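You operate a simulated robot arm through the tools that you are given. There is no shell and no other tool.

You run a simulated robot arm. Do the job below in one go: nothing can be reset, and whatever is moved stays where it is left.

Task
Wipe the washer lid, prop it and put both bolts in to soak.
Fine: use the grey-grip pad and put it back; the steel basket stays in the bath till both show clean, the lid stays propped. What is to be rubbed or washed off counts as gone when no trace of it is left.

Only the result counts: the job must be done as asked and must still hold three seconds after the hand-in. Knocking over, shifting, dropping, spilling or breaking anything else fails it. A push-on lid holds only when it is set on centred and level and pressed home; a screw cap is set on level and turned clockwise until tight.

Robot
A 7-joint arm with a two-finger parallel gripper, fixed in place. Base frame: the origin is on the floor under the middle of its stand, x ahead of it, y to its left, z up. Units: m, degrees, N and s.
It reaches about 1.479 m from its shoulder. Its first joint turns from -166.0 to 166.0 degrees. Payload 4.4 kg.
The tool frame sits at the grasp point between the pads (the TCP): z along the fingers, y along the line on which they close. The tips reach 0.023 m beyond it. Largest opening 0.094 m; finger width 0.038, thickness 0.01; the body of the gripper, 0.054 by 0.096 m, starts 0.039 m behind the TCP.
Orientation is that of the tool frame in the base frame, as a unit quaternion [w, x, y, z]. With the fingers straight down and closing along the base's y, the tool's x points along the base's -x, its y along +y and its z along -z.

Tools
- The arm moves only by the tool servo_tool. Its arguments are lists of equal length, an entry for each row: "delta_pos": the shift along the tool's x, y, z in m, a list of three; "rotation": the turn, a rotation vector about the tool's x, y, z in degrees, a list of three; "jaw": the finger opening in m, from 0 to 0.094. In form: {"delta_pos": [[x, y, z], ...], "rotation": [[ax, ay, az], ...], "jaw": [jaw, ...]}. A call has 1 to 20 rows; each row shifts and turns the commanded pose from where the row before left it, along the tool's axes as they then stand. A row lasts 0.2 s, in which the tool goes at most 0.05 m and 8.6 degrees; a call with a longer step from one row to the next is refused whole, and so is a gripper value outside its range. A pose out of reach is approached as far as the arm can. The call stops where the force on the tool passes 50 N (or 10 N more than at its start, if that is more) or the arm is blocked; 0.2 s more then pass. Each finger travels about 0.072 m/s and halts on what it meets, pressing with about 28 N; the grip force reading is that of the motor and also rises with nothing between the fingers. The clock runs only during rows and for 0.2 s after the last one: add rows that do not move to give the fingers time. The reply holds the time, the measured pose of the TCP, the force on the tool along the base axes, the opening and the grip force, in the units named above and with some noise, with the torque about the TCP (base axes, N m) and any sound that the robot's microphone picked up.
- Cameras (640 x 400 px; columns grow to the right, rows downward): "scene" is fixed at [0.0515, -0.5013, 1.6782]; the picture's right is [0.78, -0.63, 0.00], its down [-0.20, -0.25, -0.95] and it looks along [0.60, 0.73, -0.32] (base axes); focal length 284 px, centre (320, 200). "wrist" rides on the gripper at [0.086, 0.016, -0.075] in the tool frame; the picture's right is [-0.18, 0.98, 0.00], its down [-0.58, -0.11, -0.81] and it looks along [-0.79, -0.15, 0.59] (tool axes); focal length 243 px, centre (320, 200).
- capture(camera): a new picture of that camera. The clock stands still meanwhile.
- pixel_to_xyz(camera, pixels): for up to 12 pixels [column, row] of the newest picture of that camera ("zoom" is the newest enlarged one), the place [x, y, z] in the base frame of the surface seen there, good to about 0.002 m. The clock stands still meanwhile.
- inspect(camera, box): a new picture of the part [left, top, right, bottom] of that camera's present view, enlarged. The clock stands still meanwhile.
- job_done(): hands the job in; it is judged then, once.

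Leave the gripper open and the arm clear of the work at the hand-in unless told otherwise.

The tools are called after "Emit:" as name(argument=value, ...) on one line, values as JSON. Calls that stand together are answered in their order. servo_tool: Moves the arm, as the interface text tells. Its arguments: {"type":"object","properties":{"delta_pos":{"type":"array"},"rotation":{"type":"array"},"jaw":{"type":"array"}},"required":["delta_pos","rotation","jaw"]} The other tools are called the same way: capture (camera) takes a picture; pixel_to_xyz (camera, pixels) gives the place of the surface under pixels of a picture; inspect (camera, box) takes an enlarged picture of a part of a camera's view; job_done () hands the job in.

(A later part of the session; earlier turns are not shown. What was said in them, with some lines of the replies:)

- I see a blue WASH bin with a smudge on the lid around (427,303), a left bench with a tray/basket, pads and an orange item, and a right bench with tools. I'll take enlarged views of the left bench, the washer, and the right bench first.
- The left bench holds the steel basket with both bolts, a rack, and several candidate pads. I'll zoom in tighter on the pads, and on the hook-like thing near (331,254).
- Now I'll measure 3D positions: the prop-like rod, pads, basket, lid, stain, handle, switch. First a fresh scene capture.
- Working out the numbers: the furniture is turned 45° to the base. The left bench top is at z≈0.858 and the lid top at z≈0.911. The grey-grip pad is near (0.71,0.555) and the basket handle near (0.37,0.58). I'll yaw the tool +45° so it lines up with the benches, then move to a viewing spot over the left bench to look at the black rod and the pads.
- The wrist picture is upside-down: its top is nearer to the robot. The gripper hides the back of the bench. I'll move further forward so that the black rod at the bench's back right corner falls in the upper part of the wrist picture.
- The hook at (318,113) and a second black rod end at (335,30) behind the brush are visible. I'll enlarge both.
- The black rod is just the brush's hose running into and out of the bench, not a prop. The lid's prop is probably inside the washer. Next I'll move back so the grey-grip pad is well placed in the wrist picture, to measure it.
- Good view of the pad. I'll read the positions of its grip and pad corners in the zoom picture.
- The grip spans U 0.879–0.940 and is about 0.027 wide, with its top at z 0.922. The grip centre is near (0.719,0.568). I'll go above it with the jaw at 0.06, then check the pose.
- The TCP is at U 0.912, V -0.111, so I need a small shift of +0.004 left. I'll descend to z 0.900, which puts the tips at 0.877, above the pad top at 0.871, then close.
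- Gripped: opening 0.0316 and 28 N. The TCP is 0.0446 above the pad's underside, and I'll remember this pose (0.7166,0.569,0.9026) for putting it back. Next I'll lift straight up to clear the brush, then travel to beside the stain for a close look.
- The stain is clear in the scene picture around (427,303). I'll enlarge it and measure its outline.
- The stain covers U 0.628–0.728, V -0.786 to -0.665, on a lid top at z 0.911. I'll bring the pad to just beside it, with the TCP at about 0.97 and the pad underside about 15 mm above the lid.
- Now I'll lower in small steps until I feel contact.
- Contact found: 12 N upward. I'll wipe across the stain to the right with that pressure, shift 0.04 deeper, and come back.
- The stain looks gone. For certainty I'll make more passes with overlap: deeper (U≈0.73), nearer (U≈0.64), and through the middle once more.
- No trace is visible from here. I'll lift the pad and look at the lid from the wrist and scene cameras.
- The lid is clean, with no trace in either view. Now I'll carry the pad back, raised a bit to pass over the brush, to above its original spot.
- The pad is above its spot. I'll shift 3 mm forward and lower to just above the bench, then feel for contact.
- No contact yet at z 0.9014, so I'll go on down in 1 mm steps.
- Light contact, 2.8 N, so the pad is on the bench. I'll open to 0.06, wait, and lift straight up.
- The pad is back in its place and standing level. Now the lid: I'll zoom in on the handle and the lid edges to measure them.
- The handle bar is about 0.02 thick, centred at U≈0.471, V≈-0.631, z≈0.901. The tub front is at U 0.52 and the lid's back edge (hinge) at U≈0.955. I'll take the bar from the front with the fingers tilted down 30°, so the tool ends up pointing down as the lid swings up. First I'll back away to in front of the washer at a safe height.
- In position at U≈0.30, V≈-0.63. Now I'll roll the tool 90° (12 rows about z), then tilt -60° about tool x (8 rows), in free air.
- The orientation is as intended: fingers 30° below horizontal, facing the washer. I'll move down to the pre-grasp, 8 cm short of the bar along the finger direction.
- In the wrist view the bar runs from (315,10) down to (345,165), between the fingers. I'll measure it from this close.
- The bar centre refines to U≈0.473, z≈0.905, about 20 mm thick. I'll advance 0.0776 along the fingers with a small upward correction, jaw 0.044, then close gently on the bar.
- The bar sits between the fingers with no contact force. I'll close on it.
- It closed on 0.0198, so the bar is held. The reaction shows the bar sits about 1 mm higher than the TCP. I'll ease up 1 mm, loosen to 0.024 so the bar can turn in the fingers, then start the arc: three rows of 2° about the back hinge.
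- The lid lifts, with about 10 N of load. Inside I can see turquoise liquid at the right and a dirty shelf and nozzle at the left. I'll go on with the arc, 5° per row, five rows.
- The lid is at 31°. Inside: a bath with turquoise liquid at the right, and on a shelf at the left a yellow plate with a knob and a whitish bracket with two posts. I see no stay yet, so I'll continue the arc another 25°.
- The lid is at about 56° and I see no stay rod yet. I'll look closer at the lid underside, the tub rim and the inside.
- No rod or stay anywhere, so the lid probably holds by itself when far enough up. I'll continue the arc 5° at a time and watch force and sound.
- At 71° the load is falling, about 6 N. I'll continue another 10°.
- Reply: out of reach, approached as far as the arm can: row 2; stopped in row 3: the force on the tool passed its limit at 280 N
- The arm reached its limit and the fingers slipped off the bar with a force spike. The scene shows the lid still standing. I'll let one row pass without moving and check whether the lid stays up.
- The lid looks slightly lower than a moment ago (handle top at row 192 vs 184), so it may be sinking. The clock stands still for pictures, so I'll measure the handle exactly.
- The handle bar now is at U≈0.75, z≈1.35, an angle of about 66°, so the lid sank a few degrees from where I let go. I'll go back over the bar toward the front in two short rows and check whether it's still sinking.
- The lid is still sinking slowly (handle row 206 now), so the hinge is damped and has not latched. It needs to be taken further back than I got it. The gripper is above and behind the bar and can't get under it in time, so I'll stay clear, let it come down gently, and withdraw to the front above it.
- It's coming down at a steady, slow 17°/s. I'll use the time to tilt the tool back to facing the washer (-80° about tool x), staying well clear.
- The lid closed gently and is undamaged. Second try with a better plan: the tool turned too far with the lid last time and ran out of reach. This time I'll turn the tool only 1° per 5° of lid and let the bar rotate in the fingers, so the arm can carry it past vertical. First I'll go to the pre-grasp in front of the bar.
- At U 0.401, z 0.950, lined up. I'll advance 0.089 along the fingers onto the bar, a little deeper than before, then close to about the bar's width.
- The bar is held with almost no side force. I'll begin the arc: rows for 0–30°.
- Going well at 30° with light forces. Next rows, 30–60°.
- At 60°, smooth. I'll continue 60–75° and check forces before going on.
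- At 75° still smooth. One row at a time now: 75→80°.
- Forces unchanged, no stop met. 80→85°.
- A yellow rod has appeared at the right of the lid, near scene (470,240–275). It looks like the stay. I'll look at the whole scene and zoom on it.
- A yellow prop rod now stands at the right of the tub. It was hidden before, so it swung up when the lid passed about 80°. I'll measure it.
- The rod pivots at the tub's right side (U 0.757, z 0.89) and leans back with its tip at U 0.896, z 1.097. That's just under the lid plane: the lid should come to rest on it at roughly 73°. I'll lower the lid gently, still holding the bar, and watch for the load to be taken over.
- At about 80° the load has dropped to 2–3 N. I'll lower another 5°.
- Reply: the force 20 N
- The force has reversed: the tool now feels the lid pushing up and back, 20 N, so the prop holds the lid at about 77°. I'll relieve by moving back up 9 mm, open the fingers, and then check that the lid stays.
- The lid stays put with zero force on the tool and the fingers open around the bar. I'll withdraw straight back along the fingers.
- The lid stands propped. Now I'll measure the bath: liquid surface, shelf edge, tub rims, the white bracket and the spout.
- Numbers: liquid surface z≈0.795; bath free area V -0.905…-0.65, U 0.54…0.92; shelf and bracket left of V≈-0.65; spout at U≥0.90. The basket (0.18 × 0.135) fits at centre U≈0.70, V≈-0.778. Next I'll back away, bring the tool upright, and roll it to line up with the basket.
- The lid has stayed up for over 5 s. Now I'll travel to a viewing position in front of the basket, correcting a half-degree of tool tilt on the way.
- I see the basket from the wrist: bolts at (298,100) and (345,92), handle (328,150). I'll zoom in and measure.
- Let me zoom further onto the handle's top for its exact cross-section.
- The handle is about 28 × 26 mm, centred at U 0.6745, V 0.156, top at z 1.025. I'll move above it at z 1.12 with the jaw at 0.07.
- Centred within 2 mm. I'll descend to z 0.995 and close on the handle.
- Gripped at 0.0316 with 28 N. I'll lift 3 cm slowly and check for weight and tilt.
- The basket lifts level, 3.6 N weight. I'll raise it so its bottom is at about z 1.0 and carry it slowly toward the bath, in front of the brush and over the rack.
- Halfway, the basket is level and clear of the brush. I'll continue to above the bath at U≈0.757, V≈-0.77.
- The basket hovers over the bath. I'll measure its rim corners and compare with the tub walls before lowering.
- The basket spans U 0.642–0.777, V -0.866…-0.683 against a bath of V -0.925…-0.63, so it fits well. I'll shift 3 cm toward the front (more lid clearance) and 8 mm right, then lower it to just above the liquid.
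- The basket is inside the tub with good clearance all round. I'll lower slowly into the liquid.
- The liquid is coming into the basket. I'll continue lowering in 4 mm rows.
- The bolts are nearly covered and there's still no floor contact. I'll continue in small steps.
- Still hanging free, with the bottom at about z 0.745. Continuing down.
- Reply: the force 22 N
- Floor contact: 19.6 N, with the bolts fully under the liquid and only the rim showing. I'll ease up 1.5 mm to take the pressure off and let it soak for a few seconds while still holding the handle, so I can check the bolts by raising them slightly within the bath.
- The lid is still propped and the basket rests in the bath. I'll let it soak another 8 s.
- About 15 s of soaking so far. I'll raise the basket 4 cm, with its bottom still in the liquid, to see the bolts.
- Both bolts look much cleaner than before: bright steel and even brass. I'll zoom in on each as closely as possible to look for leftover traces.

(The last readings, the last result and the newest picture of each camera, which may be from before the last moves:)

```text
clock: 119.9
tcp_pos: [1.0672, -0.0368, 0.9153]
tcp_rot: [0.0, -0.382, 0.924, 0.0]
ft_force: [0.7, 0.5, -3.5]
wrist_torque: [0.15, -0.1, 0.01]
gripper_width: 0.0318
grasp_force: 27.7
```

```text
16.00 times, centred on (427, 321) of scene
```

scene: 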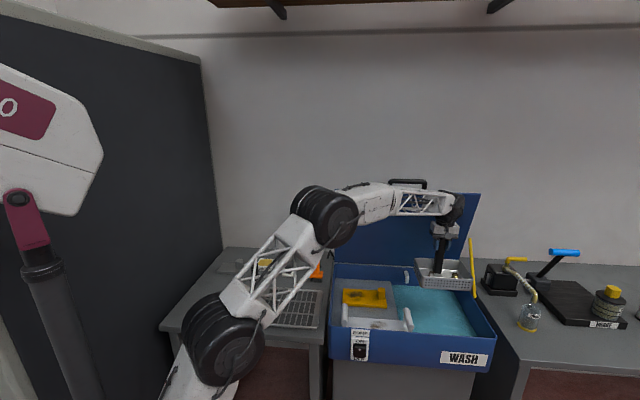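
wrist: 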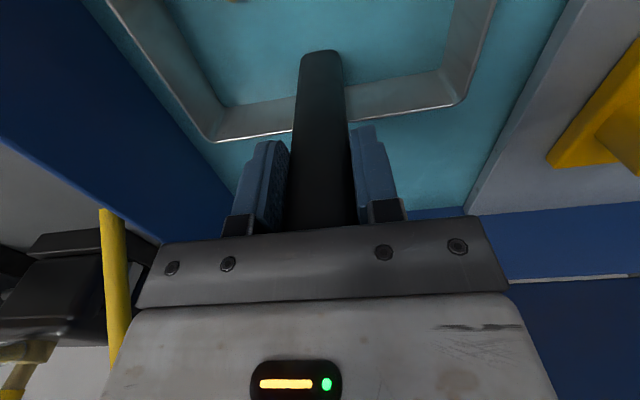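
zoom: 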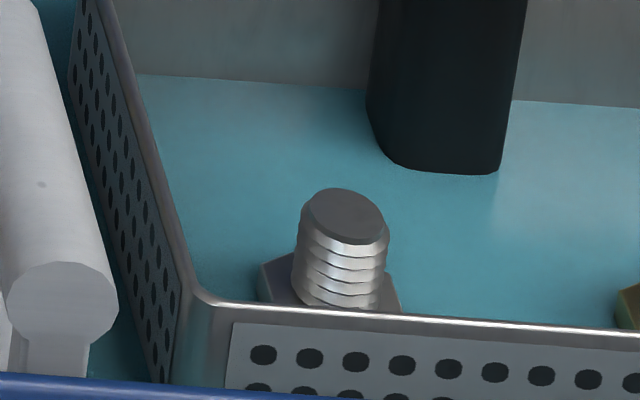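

Both bolts look clean now. To leave no trace on the heads either, I'll lower the basket back and soak about 16 s more.

Emit:
servo_tool(delta_pos=[[0, 0, 0.01], [0, 0, 0.01], [0, 0, 0.01], [0, 0, 0.009], [0, 0, 0], [0, 0, 0], [0, 0, 0], [0, 0, 0], [0, 0, 0], [0, 0, 0], [0, 0, 0], [0, 0, 0], [0, 0, 0], [0, 0, 0], [0, 0, 0], [0, 0, 0], [0, 0, 0], [0, 0, 0], [0, 0, 0], [0, 0, 0]], rotation=[[0, 0, 0], [0, 0, 0], [0, 0, 0], [0, 0, 0], [0, 0, 0], [0, 0, 0], [0, 0, 0], [0, 0, 0], [0, 0, 0], [0, 0, 0], [0, 0, 0], [0, 0, 0], [0, 0, 0], [0, 0, 0], [0, 0, 0], [0, 0, 0], [0, 0, 0], [0, 0, 0], [0, 0, 0], [0, 0, 0]], jaw=[0.01, 0.01, 0.01, 0.01, 0.01, 0.01, 0.01, 0.01, 0.01, 0.01, 0.01, 0.01, 0.01, 0.01, 0.01, 0.01, 0.01, 0.01, 0.01, 0.01])

Emit:
servo_tool(delta_pos=[[0, 0, 0], [0, 0, 0], [0, 0, 0], [0, 0, 0], [0, 0, 0], [0, 0, 0], [0, 0, 0], [0, 0, 0], [0, 0, 0], [0, 0, 0], [0, 0, 0], [0, 0, 0], [0, 0, 0], [0, 0, 0], [0, 0, 0], [0, 0, 0], [0, 0, 0], [0, 0, 0], [0, 0, 0], [0, 0, 0]], rotation=[[0, 0, 0], [0, 0, 0], [0, 0, 0], [0, 0, 0], [0, 0, 0], [0, 0, 0], [0, 0, 0], [0, 0, 0], [0, 0, 0], [0, 0, 0], [0, 0, 0], [0, 0, 0], [0, 0, 0], [0, 0, 0], [0, 0, 0], [0, 0, 0], [0, 0, 0], [0, 0, 0], [0, 0, 0], [0, 0, 0]], jaw=[0.01, 0.01, 0.01, 0.01, 0.01, 0.01, 0.01, 0.01, 0.01, 0.01, 0.01, 0.01, 0.01, 0.01, 0.01, 0.01, 0.01, 0.01, 0.01, 0.01])

Emit:
servo_tool(delta_pos=[[0, 0, 0], [0, 0, 0], [0, 0, 0], [0, 0, 0], [0, 0, 0], [0, 0, 0], [0, 0, 0], [0, 0, 0], [0, 0, 0], [0, 0, 0], [0, 0, 0], [0, 0, 0], [0, 0, 0], [0, 0, 0], [0, 0, 0], [0, 0, 0], [0, 0, 0], [0, 0, 0], [0, 0, 0], [0, 0, 0]], rotation=[[0, 0, 0], [0, 0, 0], [0, 0, 0], [0, 0, 0], [0, 0, 0], [0, 0, 0], [0, 0, 0], [0, 0, 0], [0, 0, 0], [0, 0, 0], [0, 0, 0], [0, 0, 0], [0, 0, 0], [0, 0, 0], [0, 0, 0], [0, 0, 0], [0, 0, 0], [0, 0, 0], [0, 0, 0], [0, 0, 0]], jaw=[0.01, 0.01, 0.01, 0.01, 0.01, 0.01, 0.01, 0.01, 0.01, 0.01, 0.01, 0.01, 0.01, 0.01, 0.01, 0.01, 0.01, 0.01, 0.01, 0.01])

Emit:
servo_tool(delta_pos=[[0, 0, 0], [0, 0, 0], [0, 0, 0], [0, 0, 0], [0, 0, 0], [0, 0, 0], [0, 0, 0], [0, 0, 0], [0, 0, 0], [0, 0, 0], [0, 0, 0], [0, 0, 0], [0, 0, 0], [0, 0, 0], [0, 0, 0], [0, 0, 0], [0, 0, 0], [0, 0, 0], [0, 0, 0], [0, 0, 0]], rotation=[[0, 0, 0], [0, 0, 0], [0, 0, 0], [0, 0, 0], [0, 0, 0], [0, 0, 0], [0, 0, 0], [0, 0, 0], [0, 0, 0], [0, 0, 0], [0, 0, 0], [0, 0, 0], [0, 0, 0], [0, 0, 0], [0, 0, 0], [0, 0, 0], [0, 0, 0], [0, 0, 0], [0, 0, 0], [0, 0, 0]], jaw=[0.01, 0.01, 0.01, 0.01, 0.01, 0.01, 0.01, 0.01, 0.01, 0.01, 0.01, 0.01, 0.01, 0.01, 0.01, 0.01, 0.01, 0.01, 0.01, 0.01])

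```text
clock: 124.1
tcp_pos: [1.0668, -0.035, 0.877]
tcp_rot: [0.001, -0.383, 0.924, 0.0]
ft_force: [-0.3, -0.1, -3.4]
wrist_torque: [0.15, -0.15, 0.0]
gripper_width: 0.032
grasp_force: 28.0
```

```text
clock: 128.3
tcp_pos: [1.067, -0.0351, 0.8769]
tcp_rot: [0.002, -0.383, 0.924, 0.001]
ft_force: [-1.0, 0.8, -4.2]
wrist_torque: [0.12, -0.09, -0.02]
gripper_width: 0.0319
grasp_force: 27.8
```

```text
clock: 132.5
tcp_pos: [1.0681, -0.036, 0.8762]
tcp_rot: [0.0, -0.383, 0.924, 0.0]
ft_force: [0.4, -0.4, -3.0]
wrist_torque: [0.12, -0.14, -0.04]
gripper_width: 0.0316
grasp_force: 27.7
```

```text
clock: 136.7
tcp_pos: [1.0671, -0.0358, 0.8762]
tcp_rot: [0.0, -0.382, 0.924, 0.001]
ft_force: [-0.2, -0.1, -3.9]
wrist_torque: [0.12, -0.14, 0.03]
gripper_width: 0.0317
grasp_force: 27.9
```

Over 30 s of soaking now. I'll raise it 4 cm within the bath again to compare the bolts.

Emit:
servo_tool(delta_pos=[[0, 0, -0.01], [0, 0, -0.01], [0, 0, -0.01], [0, 0, -0.01], [0, 0, 0]], rotation=[[0, 0, 0], [0, 0, 0], [0, 0, 0], [0, 0, 0], [0, 0, 0]], jaw=[0.01, 0.01, 0.01, 0.01, 0.01])

Emit:
inspect(camera="scene", box=[440, 318, 464, 333])

Emit:
inspect(camera="scene", box=[412, 310, 442, 332])

Emit:
inspect(camera="scene", box=[395, 260, 505, 350])

```text
clock: 137.9
tcp_pos: [1.068, -0.0361, 0.9184]
tcp_rot: [0.0, -0.383, 0.924, -0.001]
ft_force: [-0.1, -0.3, -3.5]
wrist_torque: [0.11, -0.12, 0.0]
gripper_width: 0.0318
grasp_force: 27.6
```

```text
16.00 times, centred on (452, 326) of scene
```

zoom: 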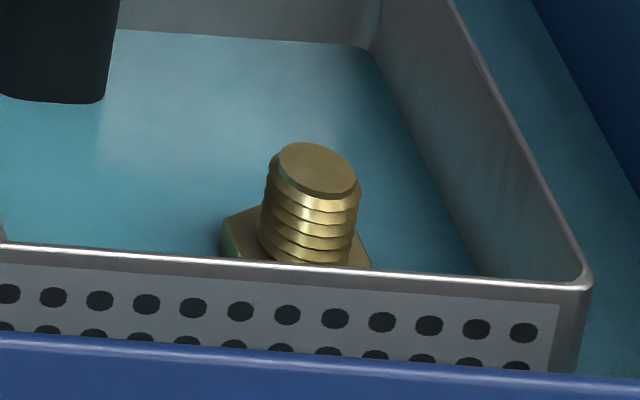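

```text
16.00 times, centred on (427, 321) of scene
```

zoom: 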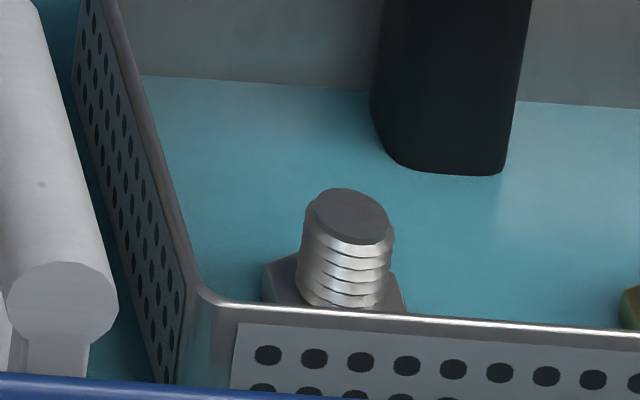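

```text
4.44 times, centred on (450, 305) of scene
```

zoom: 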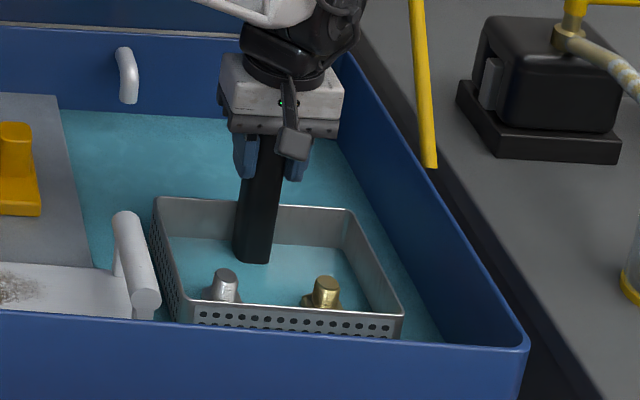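

No change from the last check: steel bolt bright, brass bolt even-coloured, both clean. I'll set the basket down on the bath floor again, feel for light contact, then release.

Emit:
servo_tool(delta_pos=[[0, 0, 0.01], [0, 0, 0.01], [0, 0, 0.01], [0, 0, 0.01], [0, 0, 0.0008], [0, 0, 0.0005], [0, 0, 0]], rotation=[[0, 0, 0], [0, 0, 0], [0, 0, 0], [0, 0, 0], [0, 0, 0], [0, 0, 0], [0, 0, 0]], jaw=[0.01, 0.01, 0.01, 0.01, 0.01, 0.01, 0.01])

```text
clock: 139.5
tcp_pos: [1.067, -0.0367, 0.8762]
tcp_rot: [0.0, -0.383, 0.924, 0.001]
ft_force: [-0.7, -0.7, -3.2]
wrist_torque: [0.13, -0.08, 0.01]
gripper_width: 0.032
grasp_force: 27.7
```

Emit:
servo_tool(delta_pos=[[0, 0, 0.0005], [0, 0, 0.0003], [0, 0, 0]], rotation=[[0, 0, 0], [0, 0, 0], [0, 0, 0]], jaw=[0.01, 0.01, 0.01])

```text
clock: 140.3
tcp_pos: [1.0667, -0.0356, 0.8762]
tcp_rot: [0.001, -0.383, 0.924, 0.001]
ft_force: [0.0, -1.2, -0.1]
wrist_torque: [-0.14, 0.44, 0.22]
gripper_width: 0.0318
grasp_force: 28.3
```

The floor is taking the weight now (force about 0). A half millimetre more, then I'll open the jaw and wait.

Emit:
servo_tool(delta_pos=[[0, 0, 0.0004], [0, 0, 0], [0, 0, 0], [0, 0, 0], [0, 0, 0]], rotation=[[0, 0, 0], [0, 0, 0], [0, 0, 0], [0, 0, 0], [0, 0, 0]], jaw=[0.01, 0.033, 0.045, 0.06, 0.06])

Emit:
inspect(camera="scene", box=[395, 260, 505, 350])

Emit:
capture(camera="wrist")

```text
clock: 141.5
tcp_pos: [1.0672, -0.0371, 0.8766]
tcp_rot: [0.001, -0.383, 0.924, 0.0]
ft_force: [0.1, 1.1, 0.6]
wrist_torque: [-0.01, 0.03, 0.03]
gripper_width: 0.06
grasp_force: 0.0
```

```text
4.44 times, centred on (450, 305) of scene
```

zoom: 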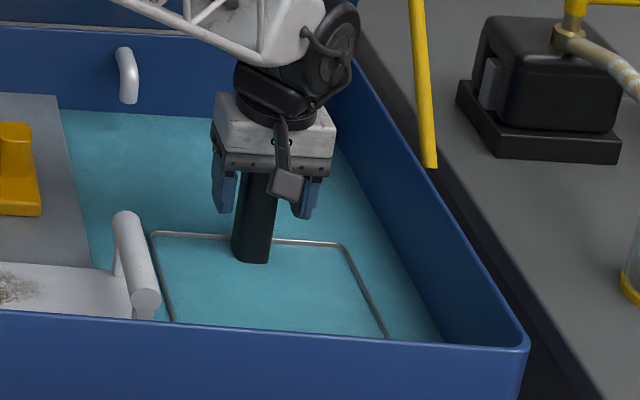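

```text
taken
```

wrist: 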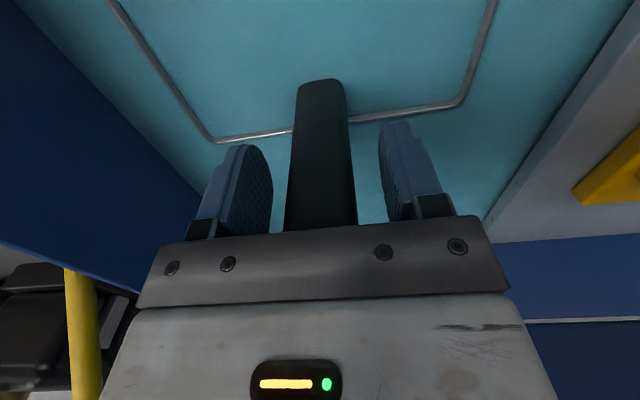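

Released, and the basket stands by itself with the fingers clear on both sides of the handle. I'll withdraw straight up, then back toward the robot and up, away from the lid.

Emit:
servo_tool(delta_pos=[[0, 0, -0.02], [0, 0, -0.03], [0, 0, -0.03], [0, 0, -0.03], [0.03, 0, -0.03], [0.03, 0, -0.03], [0.03, 0, -0.03], [0.03, 0, -0.03], [0.03, 0, -0.03], [0.03, 0, -0.03], [0.03, 0, -0.03], [0.03, 0, -0.03], [0.03, 0, -0.03], [0.03, 0, -0.03], [0, 0, 0]], rotation=[[0, 0, 0], [0, 0, 0], [0, 0, 0], [0, 0, 0], [0, 0, 0], [0, 0, 0], [0, 0, 0], [0, 0, 0], [0, 0, 0], [0, 0, 0], [0, 0, 0], [0, 0, 0], [0, 0, 0], [0, 0, 0], [0, 0, 0]], jaw=[0.07, 0.07, 0.07, 0.07, 0.09, 0.09, 0.09, 0.09, 0.09, 0.09, 0.09, 0.09, 0.09, 0.09, 0.09])

Emit:
capture(camera="scene")

Emit:
inspect(camera="scene", box=[320, 170, 505, 350])

Emit:
capture(camera="wrist")

```text
clock: 144.7
tcp_pos: [0.8539, -0.2479, 1.2864]
tcp_rot: [0.0, -0.383, 0.924, 0.0]
ft_force: [0.2, -0.1, 0.0]
wrist_torque: [0.01, -0.03, -0.03]
gripper_width: 0.09
grasp_force: 0.1
```

```text
taken
```

scene: 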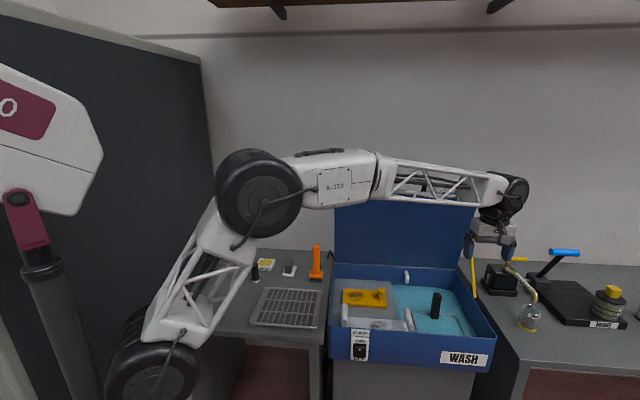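

```text
2.22 times, centred on (412, 260) of scene
```

zoom: 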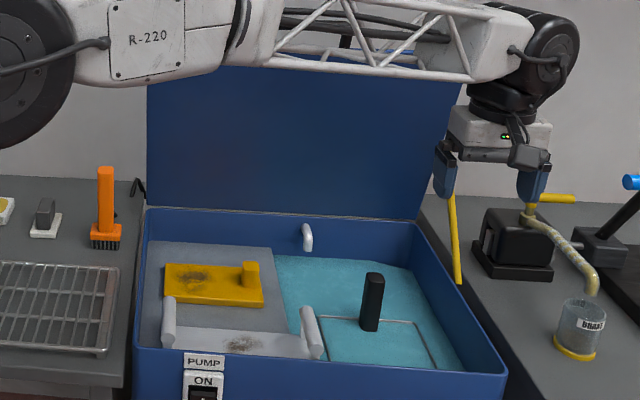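

```text
taken
```

wrist: 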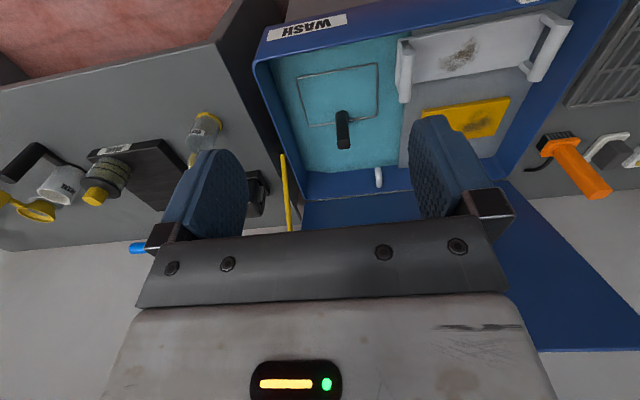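

All as wanted: basket in the bath, lid propped, pad on the bench. I'll raise the arm well clear with the gripper open and take a final look.

Emit:
servo_tool(delta_pos=[[0, 0.02, -0.03], [0, 0.03, -0.033], [0, 0.03, -0.033], [0, 0.03, -0.033], [0, 0.03, -0.033], [0, 0.03, -0.033], [0, 0.03, -0.033], [0, 0.03, -0.033], [0, 0.03, -0.03], [0, 0, 0], [0, 0, 0], [0, 0, 0]], rotation=[[0, 0, 0], [0, 0, 0], [0, 0, 0], [0, 0, 0], [0, 0, 0], [0, 0, 0], [0, 0, 0], [0, 0, 0], [0, 0, 0], [0, 0, 0], [0, 0, 0], [0, 0, 0]], jaw=[0.094, 0.094, 0.094, 0.094, 0.094, 0.094, 0.094, 0.094, 0.094, 0.094, 0.094, 0.094])

Emit:
capture(camera="scene")

Emit:
inspect(camera="scene", box=[320, 170, 505, 380])

Emit:
inspect(camera="scene", box=[160, 235, 340, 345])

```text
clock: 147.3
tcp_pos: [0.6703, -0.0607, 1.5753]
tcp_rot: [0.001, -0.383, 0.924, 0.0]
ft_force: [0.7, 0.3, -0.1]
wrist_torque: [0.0, -0.02, 0.01]
gripper_width: 0.0939
grasp_force: 0.0
```

```text
taken
```

scene: 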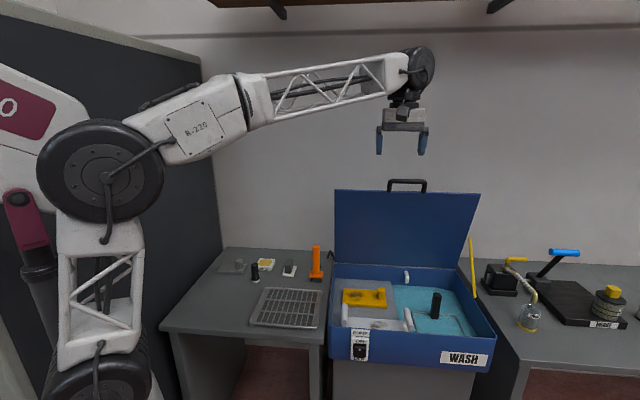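

```text
1.90 times, centred on (412, 275) of scene
```

zoom: 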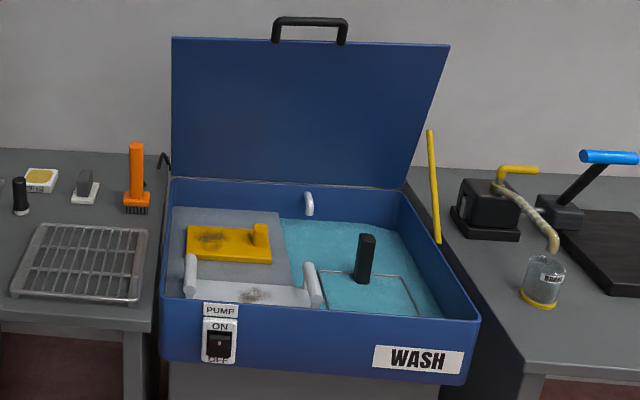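

```text
3.56 times, centred on (250, 290) of scene
```

zoom: 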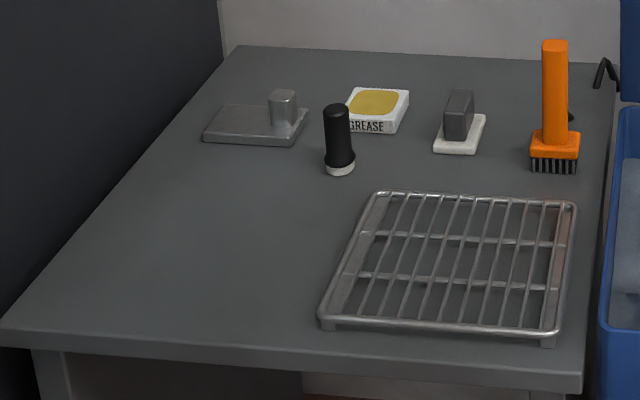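

Final check:
- The lid was wiped clean, and it stands on its yellow prop.
- Both bolts came up clean and sit in the steel basket in the bath.
- The grey-grip pad is back in its spot, and the rest of the bench looks as it did at the start.
- The gripper is open and the arm is well clear.

I'm handing the job in.

Emit:
job_done()

```text
The job is handed in.
```

I wiped the washer lid, propped it open and put both bolts in the bath to soak. The job is handed in, and I have no verdict back yet.

- **Lid:** I wiped the smudge off with the grey-grip pad, and neither camera showed any trace afterwards. The lid now rests on its yellow prop at about 77°, and it held there for over a minute before the hand-in.
- **Pad:** it is back within about 3 mm of where it stood.
- **Bolts:** they soaked for about 30 s in the steel basket. I raised the basket within the bath twice to check, and both bolts looked clean each time. The basket is still in the bath with both bolts under the liquid.
- **First try at the lid:** the arm ran out of reach near 80° and the fingers slipped off the handle, with a force spike of 280 N. The lid sank shut slowly and I saw no damage. On the second try I took it to about 85°, where the prop came up.

I left the pump switch alone. The gripper is open and the arm is clear of the work.
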